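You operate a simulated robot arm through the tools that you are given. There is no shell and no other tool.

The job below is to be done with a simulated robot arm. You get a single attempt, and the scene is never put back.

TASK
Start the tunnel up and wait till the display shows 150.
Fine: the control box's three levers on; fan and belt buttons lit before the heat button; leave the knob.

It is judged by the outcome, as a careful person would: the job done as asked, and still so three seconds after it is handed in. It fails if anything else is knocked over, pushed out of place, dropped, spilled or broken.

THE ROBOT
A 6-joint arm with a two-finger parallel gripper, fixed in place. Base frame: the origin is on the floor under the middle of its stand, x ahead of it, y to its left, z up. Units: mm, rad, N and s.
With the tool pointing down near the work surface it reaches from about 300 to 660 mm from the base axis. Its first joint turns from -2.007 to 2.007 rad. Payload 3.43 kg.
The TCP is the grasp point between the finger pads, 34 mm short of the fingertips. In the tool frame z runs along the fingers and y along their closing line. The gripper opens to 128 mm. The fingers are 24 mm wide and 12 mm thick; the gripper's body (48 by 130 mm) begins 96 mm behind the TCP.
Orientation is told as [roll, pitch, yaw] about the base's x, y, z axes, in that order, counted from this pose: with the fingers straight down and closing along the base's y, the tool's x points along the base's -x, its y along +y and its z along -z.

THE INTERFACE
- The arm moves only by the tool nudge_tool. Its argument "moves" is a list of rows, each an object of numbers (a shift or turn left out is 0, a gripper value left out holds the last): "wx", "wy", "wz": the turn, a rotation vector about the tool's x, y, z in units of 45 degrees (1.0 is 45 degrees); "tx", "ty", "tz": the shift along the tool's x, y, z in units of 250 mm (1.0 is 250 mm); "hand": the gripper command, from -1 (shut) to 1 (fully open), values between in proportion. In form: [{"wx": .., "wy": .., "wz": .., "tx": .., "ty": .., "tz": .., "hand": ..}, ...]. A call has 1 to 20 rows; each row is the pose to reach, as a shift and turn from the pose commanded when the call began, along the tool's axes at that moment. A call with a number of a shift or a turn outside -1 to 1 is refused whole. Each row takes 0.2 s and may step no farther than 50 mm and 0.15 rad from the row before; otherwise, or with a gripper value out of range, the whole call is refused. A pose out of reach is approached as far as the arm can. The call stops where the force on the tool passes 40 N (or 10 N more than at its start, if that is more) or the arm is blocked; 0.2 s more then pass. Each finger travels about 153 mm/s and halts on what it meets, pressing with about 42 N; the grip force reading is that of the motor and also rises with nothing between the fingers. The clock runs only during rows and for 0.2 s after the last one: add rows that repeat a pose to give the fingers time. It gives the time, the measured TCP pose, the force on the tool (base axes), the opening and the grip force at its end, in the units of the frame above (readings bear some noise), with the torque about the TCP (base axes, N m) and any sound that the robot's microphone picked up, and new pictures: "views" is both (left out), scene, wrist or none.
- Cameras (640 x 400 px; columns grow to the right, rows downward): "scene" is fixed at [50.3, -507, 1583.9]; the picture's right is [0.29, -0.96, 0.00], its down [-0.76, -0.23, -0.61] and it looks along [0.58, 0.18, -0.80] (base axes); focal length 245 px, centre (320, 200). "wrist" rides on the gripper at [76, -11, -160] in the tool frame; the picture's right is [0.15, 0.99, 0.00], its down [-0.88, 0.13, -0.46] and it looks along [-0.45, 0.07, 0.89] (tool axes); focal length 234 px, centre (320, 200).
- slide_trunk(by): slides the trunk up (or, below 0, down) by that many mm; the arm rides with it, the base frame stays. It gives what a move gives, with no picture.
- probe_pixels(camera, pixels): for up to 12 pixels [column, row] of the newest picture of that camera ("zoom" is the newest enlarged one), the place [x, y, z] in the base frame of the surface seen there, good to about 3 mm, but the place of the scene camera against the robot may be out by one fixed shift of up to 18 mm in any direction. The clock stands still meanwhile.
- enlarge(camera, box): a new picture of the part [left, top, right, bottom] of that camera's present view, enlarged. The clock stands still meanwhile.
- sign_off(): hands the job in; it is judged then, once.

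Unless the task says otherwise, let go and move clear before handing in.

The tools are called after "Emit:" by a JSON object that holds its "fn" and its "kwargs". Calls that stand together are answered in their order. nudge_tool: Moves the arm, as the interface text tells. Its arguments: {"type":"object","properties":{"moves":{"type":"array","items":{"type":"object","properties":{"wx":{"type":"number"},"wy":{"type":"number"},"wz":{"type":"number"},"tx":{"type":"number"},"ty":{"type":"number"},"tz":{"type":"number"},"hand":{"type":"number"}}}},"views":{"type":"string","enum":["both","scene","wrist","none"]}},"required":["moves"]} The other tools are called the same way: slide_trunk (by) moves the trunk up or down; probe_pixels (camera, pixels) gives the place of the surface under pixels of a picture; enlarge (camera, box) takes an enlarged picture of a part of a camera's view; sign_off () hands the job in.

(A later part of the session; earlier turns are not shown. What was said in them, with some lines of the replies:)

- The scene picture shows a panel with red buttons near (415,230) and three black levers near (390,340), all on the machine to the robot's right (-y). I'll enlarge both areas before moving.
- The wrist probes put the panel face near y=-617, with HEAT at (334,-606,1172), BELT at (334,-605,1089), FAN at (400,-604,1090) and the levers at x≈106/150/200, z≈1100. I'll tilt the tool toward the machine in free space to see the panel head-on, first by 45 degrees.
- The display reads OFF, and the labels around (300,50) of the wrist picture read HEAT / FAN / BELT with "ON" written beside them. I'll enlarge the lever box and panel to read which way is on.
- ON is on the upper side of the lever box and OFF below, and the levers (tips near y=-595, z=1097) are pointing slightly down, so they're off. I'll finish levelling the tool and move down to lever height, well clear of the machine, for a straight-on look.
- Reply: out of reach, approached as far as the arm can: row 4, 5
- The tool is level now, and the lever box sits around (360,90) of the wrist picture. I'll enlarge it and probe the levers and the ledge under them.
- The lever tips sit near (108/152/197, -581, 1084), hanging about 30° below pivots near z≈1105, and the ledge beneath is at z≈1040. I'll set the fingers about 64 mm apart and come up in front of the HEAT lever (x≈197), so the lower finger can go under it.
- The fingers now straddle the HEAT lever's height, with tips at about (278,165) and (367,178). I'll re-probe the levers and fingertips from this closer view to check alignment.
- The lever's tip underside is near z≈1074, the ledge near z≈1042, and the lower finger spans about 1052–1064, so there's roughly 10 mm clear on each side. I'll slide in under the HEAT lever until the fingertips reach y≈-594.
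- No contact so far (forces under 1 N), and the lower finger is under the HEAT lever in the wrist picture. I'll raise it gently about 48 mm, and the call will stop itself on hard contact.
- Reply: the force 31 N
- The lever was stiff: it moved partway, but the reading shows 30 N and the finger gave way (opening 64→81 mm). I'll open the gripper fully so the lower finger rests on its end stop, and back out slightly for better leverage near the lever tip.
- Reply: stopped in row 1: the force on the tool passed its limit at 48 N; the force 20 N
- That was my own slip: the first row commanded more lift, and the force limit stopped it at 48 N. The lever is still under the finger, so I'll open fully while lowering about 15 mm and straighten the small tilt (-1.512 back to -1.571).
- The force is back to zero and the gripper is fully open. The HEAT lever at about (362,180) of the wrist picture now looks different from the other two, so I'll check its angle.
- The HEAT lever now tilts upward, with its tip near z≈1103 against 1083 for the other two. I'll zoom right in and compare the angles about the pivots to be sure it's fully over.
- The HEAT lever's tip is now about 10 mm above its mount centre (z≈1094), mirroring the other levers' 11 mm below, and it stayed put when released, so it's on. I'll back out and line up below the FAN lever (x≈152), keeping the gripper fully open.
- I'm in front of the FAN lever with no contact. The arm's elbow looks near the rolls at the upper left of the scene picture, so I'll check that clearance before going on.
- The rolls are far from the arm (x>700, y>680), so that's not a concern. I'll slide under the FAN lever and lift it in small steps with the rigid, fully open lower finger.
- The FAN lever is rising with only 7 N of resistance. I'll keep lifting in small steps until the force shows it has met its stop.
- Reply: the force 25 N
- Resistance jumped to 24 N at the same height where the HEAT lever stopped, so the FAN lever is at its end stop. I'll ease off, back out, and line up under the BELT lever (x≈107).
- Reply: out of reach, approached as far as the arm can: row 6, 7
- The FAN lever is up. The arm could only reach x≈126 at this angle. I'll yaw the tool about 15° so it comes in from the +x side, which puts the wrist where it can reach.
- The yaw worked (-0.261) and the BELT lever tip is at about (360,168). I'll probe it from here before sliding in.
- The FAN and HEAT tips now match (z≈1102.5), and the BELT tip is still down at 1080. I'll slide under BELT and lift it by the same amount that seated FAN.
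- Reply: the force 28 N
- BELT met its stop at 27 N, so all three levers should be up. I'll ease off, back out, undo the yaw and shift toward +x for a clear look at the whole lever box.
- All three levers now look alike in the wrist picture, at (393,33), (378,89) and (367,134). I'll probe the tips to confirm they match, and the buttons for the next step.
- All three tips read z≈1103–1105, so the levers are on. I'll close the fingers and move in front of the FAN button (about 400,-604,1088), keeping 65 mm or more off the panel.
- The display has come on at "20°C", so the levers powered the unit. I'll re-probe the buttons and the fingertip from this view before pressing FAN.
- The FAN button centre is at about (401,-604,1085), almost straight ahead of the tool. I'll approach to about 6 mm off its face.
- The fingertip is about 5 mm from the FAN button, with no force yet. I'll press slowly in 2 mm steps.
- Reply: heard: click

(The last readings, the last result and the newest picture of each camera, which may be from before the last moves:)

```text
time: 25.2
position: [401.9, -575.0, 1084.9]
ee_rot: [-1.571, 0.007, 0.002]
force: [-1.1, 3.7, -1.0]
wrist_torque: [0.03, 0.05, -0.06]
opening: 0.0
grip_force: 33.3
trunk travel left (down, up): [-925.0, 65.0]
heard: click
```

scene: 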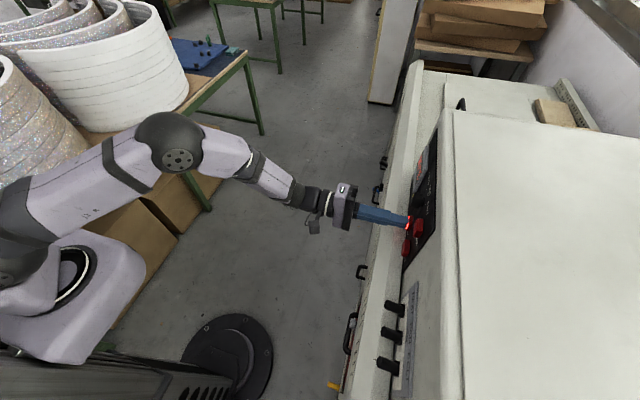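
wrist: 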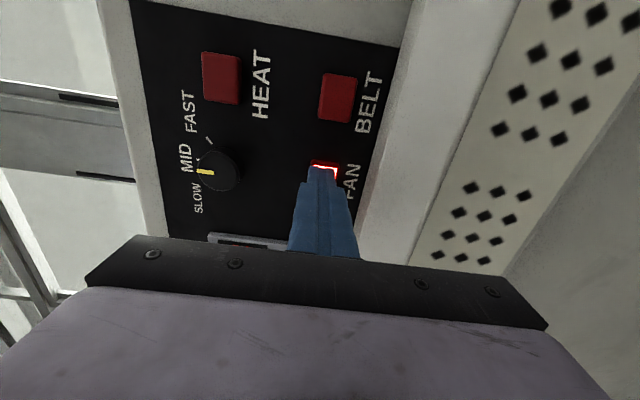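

I heard a click, and the FAN button glows at (323,168). I'll pull straight back, check it stays lit, then line up with BELT (about 335,-605,1084).

Emit:
{"fn": "nudge_tool", "kwargs": {"moves": [{"tz": -0.06}, {"tz": -0.14}, {"tz": -0.2}, {"tz": -0.2, "tx": 0.13}, {"tz": -0.2, "tx": 0.268}, {"tz": -0.2, "tx": 0.268}]}}

```text
time: 26.6
position: [333.8, -525.3, 1085.6]
ee_rot: [-1.569, 0.008, 0.001]
force: [0.3, -0.2, 0.1]
wrist_torque: [0.01, -0.02, -0.01]
opening: 0.0
grip_force: 32.9
trunk travel left (down, up): [-925.0, 65.0]
```

scene: 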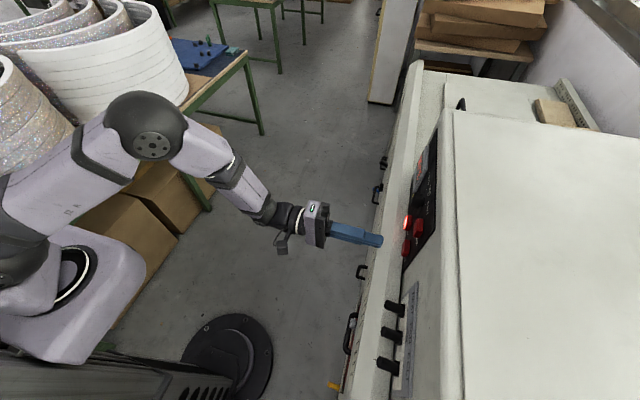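
wrist: 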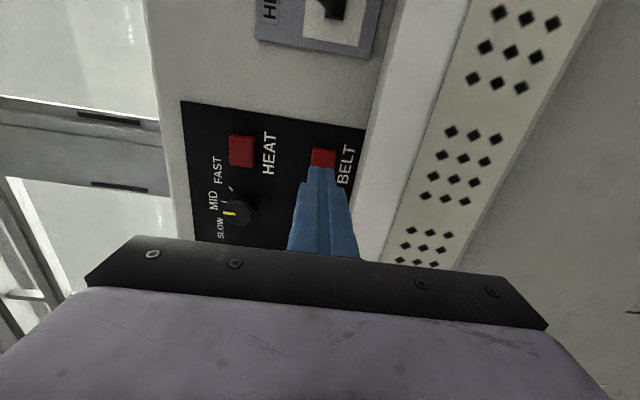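

FAN stays lit in the scene picture at (407,222), and the tool is lined up with BELT. I'll approach and press it the same way, to the same depth (TCP y≈-575).

Emit:
{"fn": "nudge_tool", "kwargs": {"moves": [{"tz": 0.08}, {"tz": 0.14}, {"tz": 0.16}, {"tz": 0.17}, {"tz": 0.18}, {"tz": 0.188}, {"tz": 0.196}, {"tz": 0.202}, {"tz": 0.202}]}}

```text
time: 28.6
position: [335.3, -574.5, 1085.4]
ee_rot: [-1.571, 0.007, 0.002]
force: [0.0, 4.3, 0.3]
wrist_torque: [-0.01, -0.01, -0.04]
opening: 0.0
grip_force: 33.2
trunk travel left (down, up): [-925.0, 65.0]
heard: click
```

scene: 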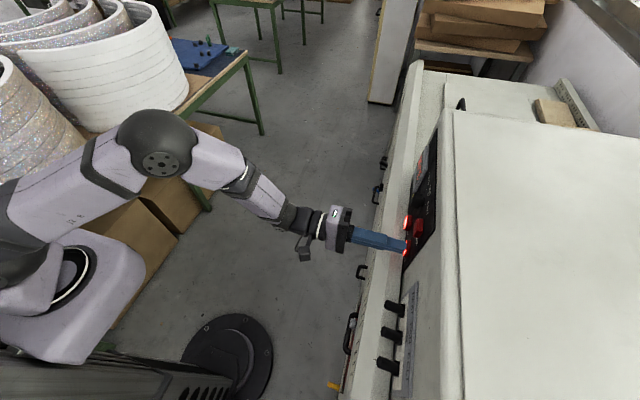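
wrist: 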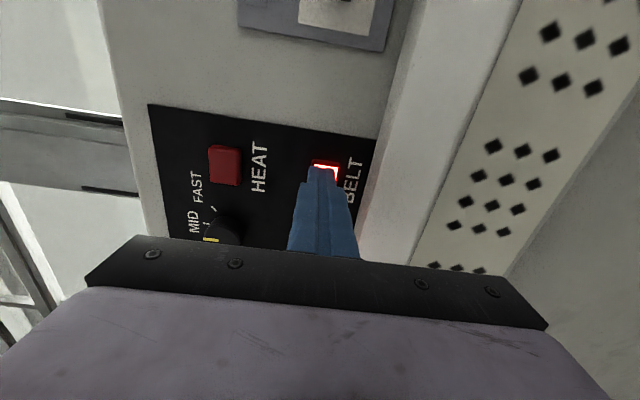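

A click, and BELT glows at (323,168). I'll pull back, check both stay lit, then rise to the HEAT button (about 335,-605,1170).

Emit:
{"fn": "nudge_tool", "kwargs": {"moves": [{"tz": -0.06}, {"tz": -0.14}, {"tz": -0.2}, {"tz": -0.2, "ty": -0.12}, {"tz": -0.2, "ty": -0.24}, {"tz": -0.2, "ty": -0.338}, {"tz": -0.2, "ty": -0.338}]}}

```text
time: 30.2
position: [335.9, -525.3, 1170.9]
ee_rot: [-1.569, 0.008, 0.002]
force: [0.1, 0.0, -0.2]
wrist_torque: [0.02, 0.04, 0.0]
opening: 0.0
grip_force: 33.1
trunk travel left (down, up): [-925.0, 65.0]
```

scene: 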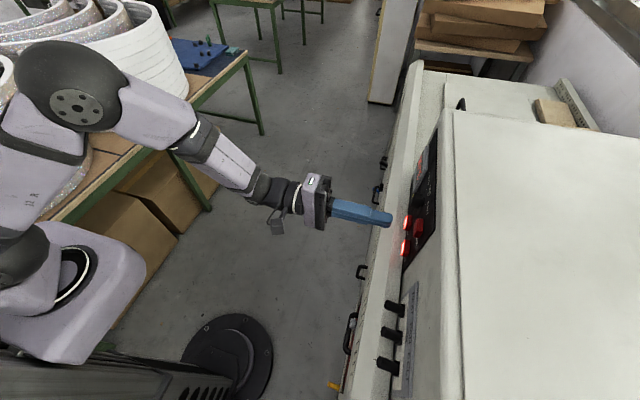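
wrist: 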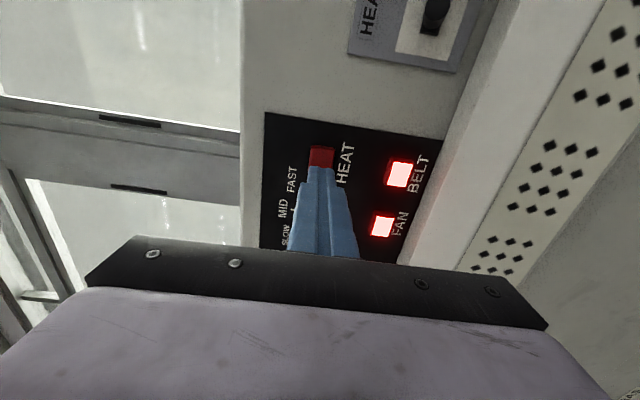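

BELT at (399,173) and FAN at (381,224) are both lit, and the tool faces HEAT at (321,157). I'll press HEAT the same way.

Emit:
{"fn": "nudge_tool", "kwargs": {"moves": [{"tz": 0.08}, {"tz": 0.14}, {"tz": 0.16}, {"tz": 0.17}, {"tz": 0.18}, {"tz": 0.188}, {"tz": 0.196}, {"tz": 0.202}, {"tz": 0.202}]}}

```text
time: 32.2
position: [335.8, -576.4, 1170.1]
ee_rot: [-1.569, 0.008, 0.003]
force: [0.9, 5.2, -0.7]
wrist_torque: [0.02, 0.02, 0.04]
opening: 0.0
grip_force: 32.9
trunk travel left (down, up): [-925.0, 65.0]
heard: click
```

scene: 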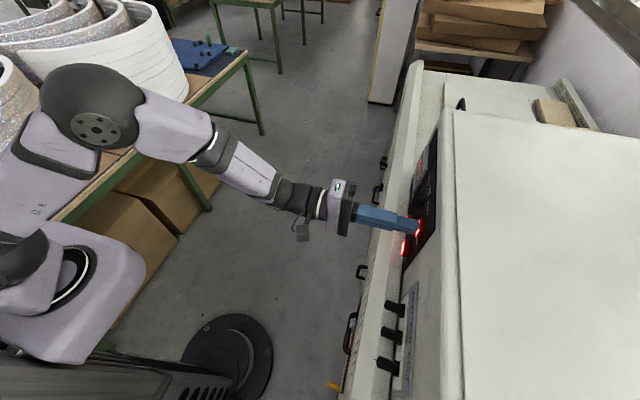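
wrist: 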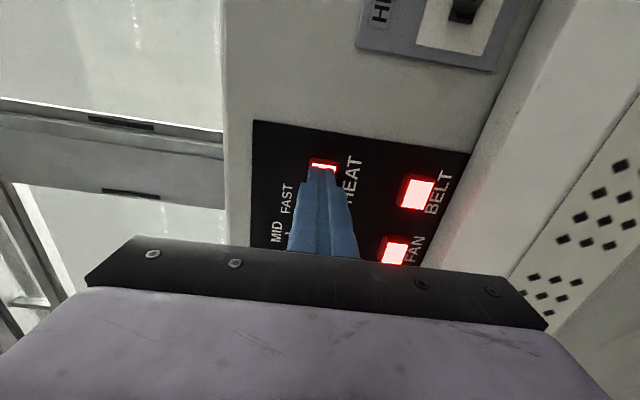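

A click, and HEAT glows at (322,165); all three buttons are lit. I'll back well clear and shift so the wrist camera can read the display.

Emit:
{"fn": "nudge_tool", "kwargs": {"moves": [{"tz": -0.08}, {"tz": -0.2}, {"tz": -0.3, "tx": -0.1, "ty": -0.04}, {"tz": -0.4, "tx": -0.24, "ty": -0.08}, {"tz": -0.5, "tx": -0.38, "ty": -0.12}, {"tz": -0.58, "tx": -0.5, "ty": -0.16}, {"tz": -0.58, "tx": -0.5, "ty": -0.16}]}}

```text
time: 33.8
position: [461.0, -433.7, 1209.6]
ee_rot: [-1.567, 0.005, 0.003]
force: [0.9, 0.1, 0.0]
wrist_torque: [0.02, -0.04, 0.0]
opening: 0.1
grip_force: 32.6
trunk travel left (down, up): [-925.0, 65.0]
```

scene: 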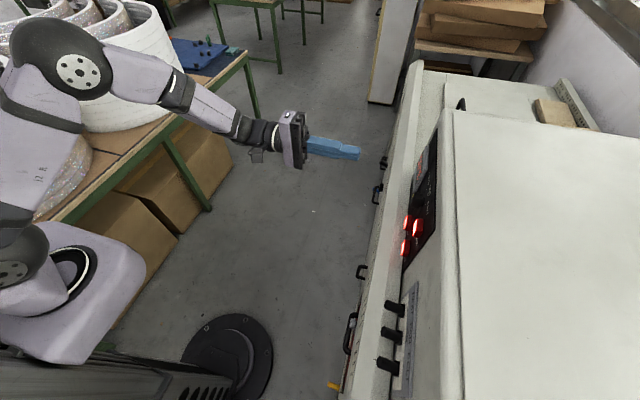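
wrist: 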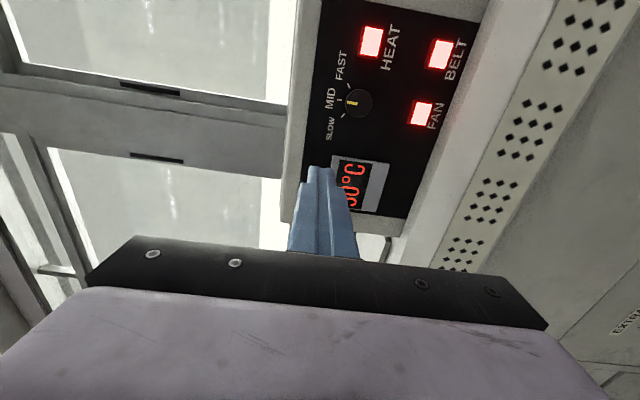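

All three buttons are lit, but a finger covers the first digits of the display at (355,185). I'll move up about 60 mm to uncover it and wait a few rows.

Emit:
{"fn": "nudge_tool", "kwargs": {"moves": [{"ty": -0.12, "tx": -0.05}, {"ty": -0.24, "tx": -0.1}, {"ty": -0.24, "tx": -0.1}, {"ty": -0.24, "tx": -0.1}]}}

Emit:
{"fn": "enlarge", "kwargs": {"camera": "wrist", "box": [300, 0, 480, 240]}}

```text
time: 34.8
position: [486.6, -431.9, 1268.7]
ee_rot: [-1.569, 0.006, 0.001]
force: [-0.4, -0.3, -0.1]
wrist_torque: [-0.05, -0.06, -0.01]
opening: 0.0
grip_force: 33.1
trunk travel left (down, up): [-925.0, 65.0]
```

scene: 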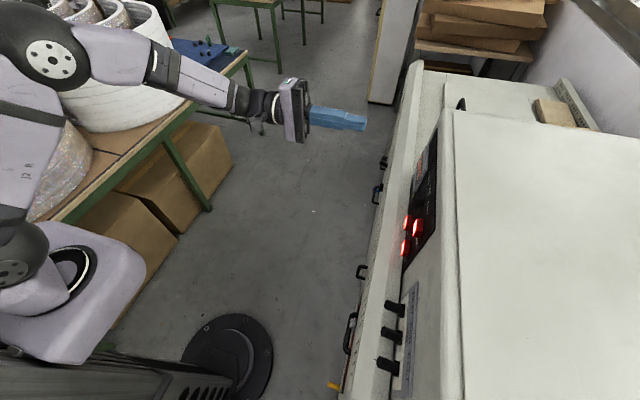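
wrist: 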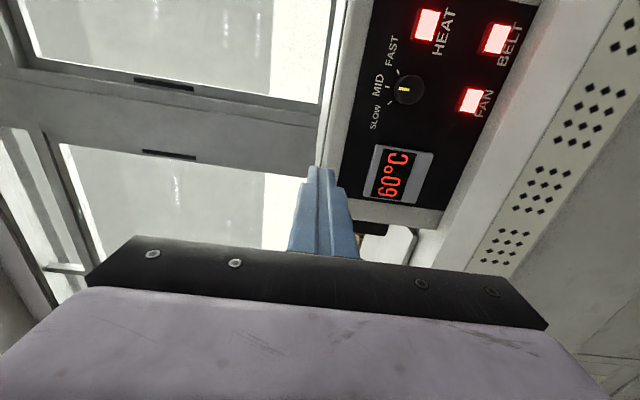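

```text
1.67 times, centred on (390, 120) of wrist
```

zoom: 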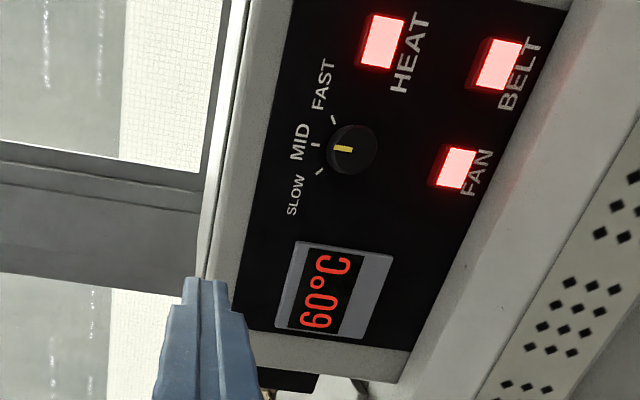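

The display reads 60°C and is climbing; the knob is untouched at MID and all three buttons are lit. I'll hold still and wait.

Emit:
{"fn": "nudge_tool", "kwargs": {"moves": [{"hand": -1}, {"hand": -1}, {"hand": -1}, {"hand": -1}, {"hand": -1}, {"hand": -1}, {"hand": -1}, {"hand": -1}, {"hand": -1}, {"hand": -1}, {"hand": -1}, {"hand": -1}, {"hand": -1}, {"hand": -1}, {"hand": -1}], "views": "wrist"}}

Emit:
{"fn": "enlarge", "kwargs": {"camera": "wrist", "box": [350, 0, 510, 220]}}

```text
time: 38.0
position: [486.4, -431.7, 1270.3]
ee_rot: [-1.57, 0.008, 0.0]
force: [-0.8, -0.7, -0.2]
wrist_torque: [0.02, 0.01, 0.07]
opening: 0.2
grip_force: 33.5
trunk travel left (down, up): [-925.0, 65.0]
```

wrist: 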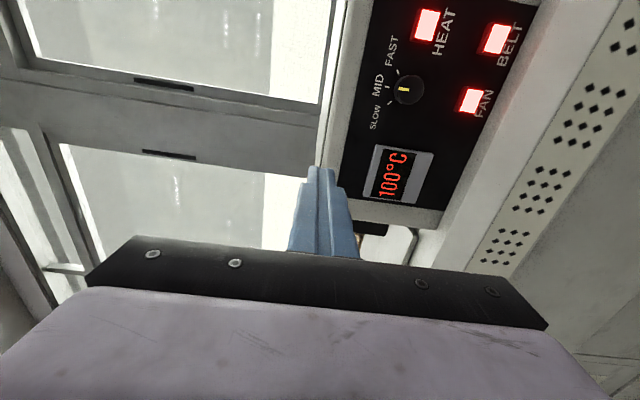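

```text
1.82 times, centred on (430, 110) of wrist
```

zoom: 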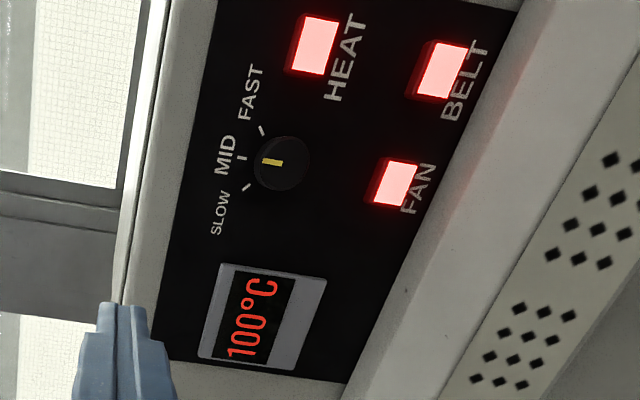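

The display reads 100°C and is rising about 12–13 degrees a second. I'll wait about three more seconds.

Emit:
{"fn": "nudge_tool", "kwargs": {"moves": [{"hand": -1}, {"hand": -1}, {"hand": -1}, {"hand": -1}, {"hand": -1}, {"hand": -1}, {"hand": -1}, {"hand": -1}, {"hand": -1}, {"hand": -1}, {"hand": -1}, {"hand": -1}, {"hand": -1}, {"hand": -1}], "views": "wrist"}}

Emit:
{"fn": "enlarge", "kwargs": {"camera": "wrist", "box": [350, 0, 510, 220]}}

```text
time: 41.0
position: [486.1, -432.8, 1269.4]
ee_rot: [-1.57, 0.007, 0.003]
force: [0.4, -0.2, -0.4]
wrist_torque: [-0.02, -0.01, 0.01]
opening: 0.0
grip_force: 32.9
trunk travel left (down, up): [-925.0, 65.0]
```

wrist: 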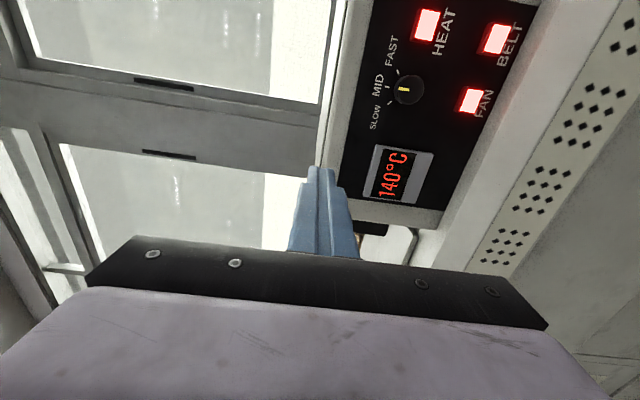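

```text
1.82 times, centred on (430, 110) of wrist
```

zoom: 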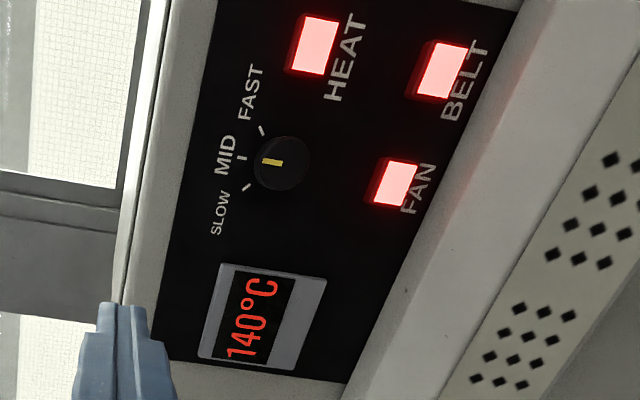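

It reads 140°C now. I'll wait about another second and check again.

Emit:
{"fn": "nudge_tool", "kwargs": {"moves": [{"hand": -1}, {"hand": -1}, {"hand": -1}, {"hand": -1}], "views": "both"}}

Emit:
{"fn": "enlarge", "kwargs": {"camera": "wrist", "box": [350, 0, 510, 220]}}

```text
time: 42.0
position: [486.5, -432.7, 1270.0]
ee_rot: [-1.57, 0.007, 0.001]
force: [0.7, -0.3, 0.0]
wrist_torque: [-0.01, 0.0, 0.01]
opening: 0.0
grip_force: 33.1
trunk travel left (down, up): [-925.0, 65.0]
```

scene: 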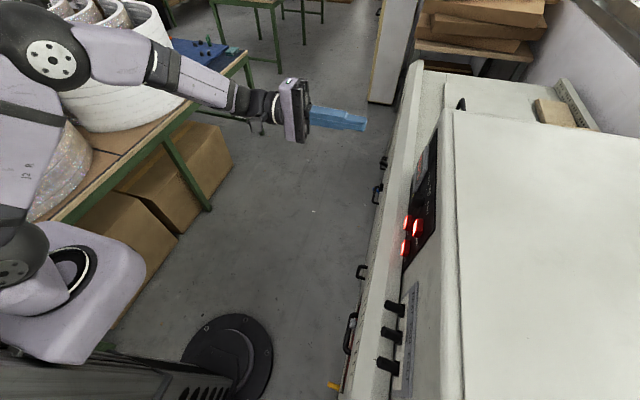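
wrist: 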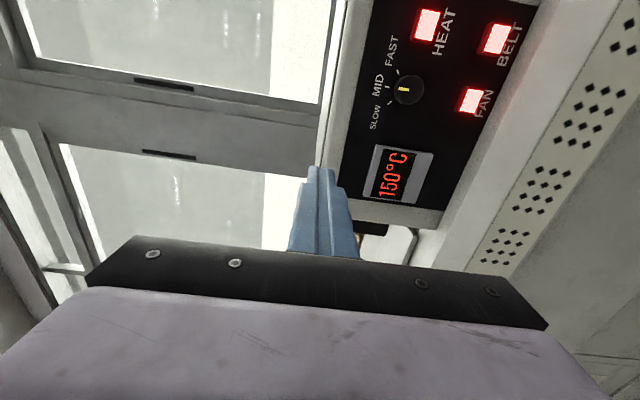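

```text
1.82 times, centred on (430, 110) of wrist
```

zoom: 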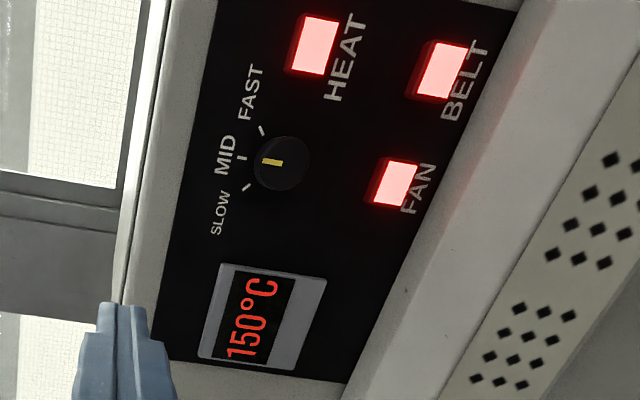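

The display shows 150°C with the three buttons lit and the knob unchanged. I'll hold about a second more to see that the reading settles, and look once more at the levers.

Emit:
{"fn": "nudge_tool", "kwargs": {"moves": [{"hand": -1}, {"hand": -1}, {"hand": -1}, {"hand": -1}], "views": "both"}}

Emit:
{"fn": "enlarge", "kwargs": {"camera": "wrist", "box": [350, 0, 510, 220]}}

Emit:
{"fn": "enlarge", "kwargs": {"camera": "scene", "box": [340, 180, 480, 400]}}

```text
time: 43.0
position: [486.8, -432.2, 1269.2]
ee_rot: [-1.568, 0.008, 0.001]
force: [-0.2, -0.8, 0.2]
wrist_torque: [-0.02, 0.01, 0.02]
opening: 0.1
grip_force: 33.2
trunk travel left (down, up): [-925.0, 65.0]
```

scene: 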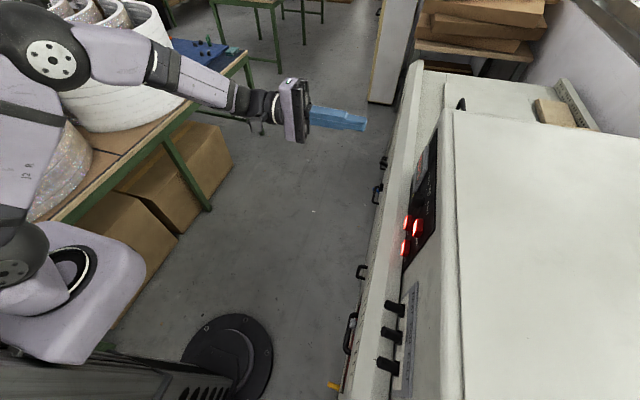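
wrist: 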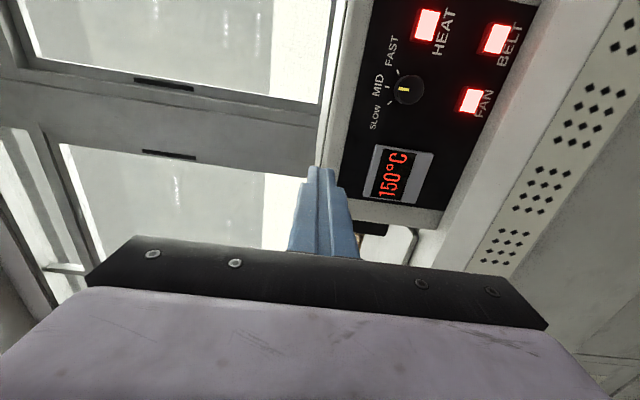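

```text
1.82 times, centred on (430, 110) of wrist
```

zoom: 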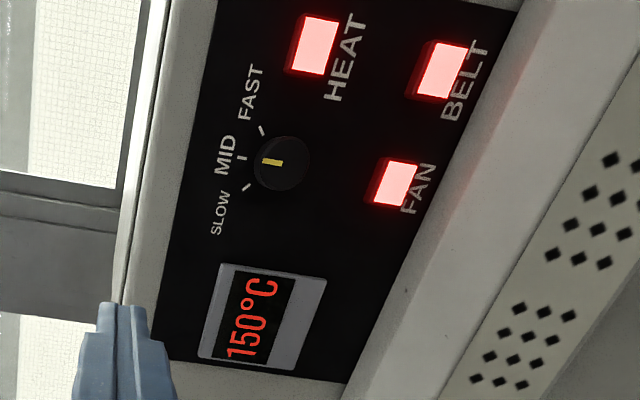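

```text
1.82 times, centred on (410, 290) of scene
```

zoom: 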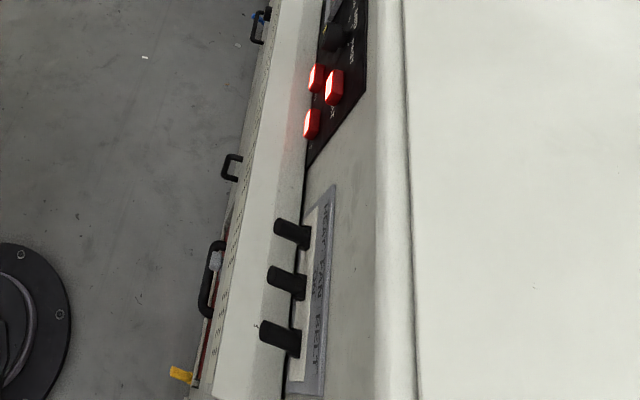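

The display holds at 150°C, FAN, BELT and HEAT are lit, all three levers are up and the knob hasn't been touched. The arm is clear of the machine, so I'm handing in.

Emit:
{"fn": "sign_off", "kwargs": {}}

```text
The job is handed in.
```

The tunnel is running and the display shows 150°C. It had held there for about a second when I handed the job in.

- **Levers:** HEAT, FAN and BELT on the control box are all up, in the ON position.
- **Buttons:** I pressed FAN, then BELT, and saw both lit before pressing HEAT. All three are still lit.
- **Knob:** I didn't touch it.

The levers were stiffer than expected. On the HEAT lever, I commanded too much lift by mistake, and the arm stopped itself at 48 N. It caused no visible damage, and the lever ended level with the other two.

Nothing else was moved or knocked over, and the arm is clear of the machine.
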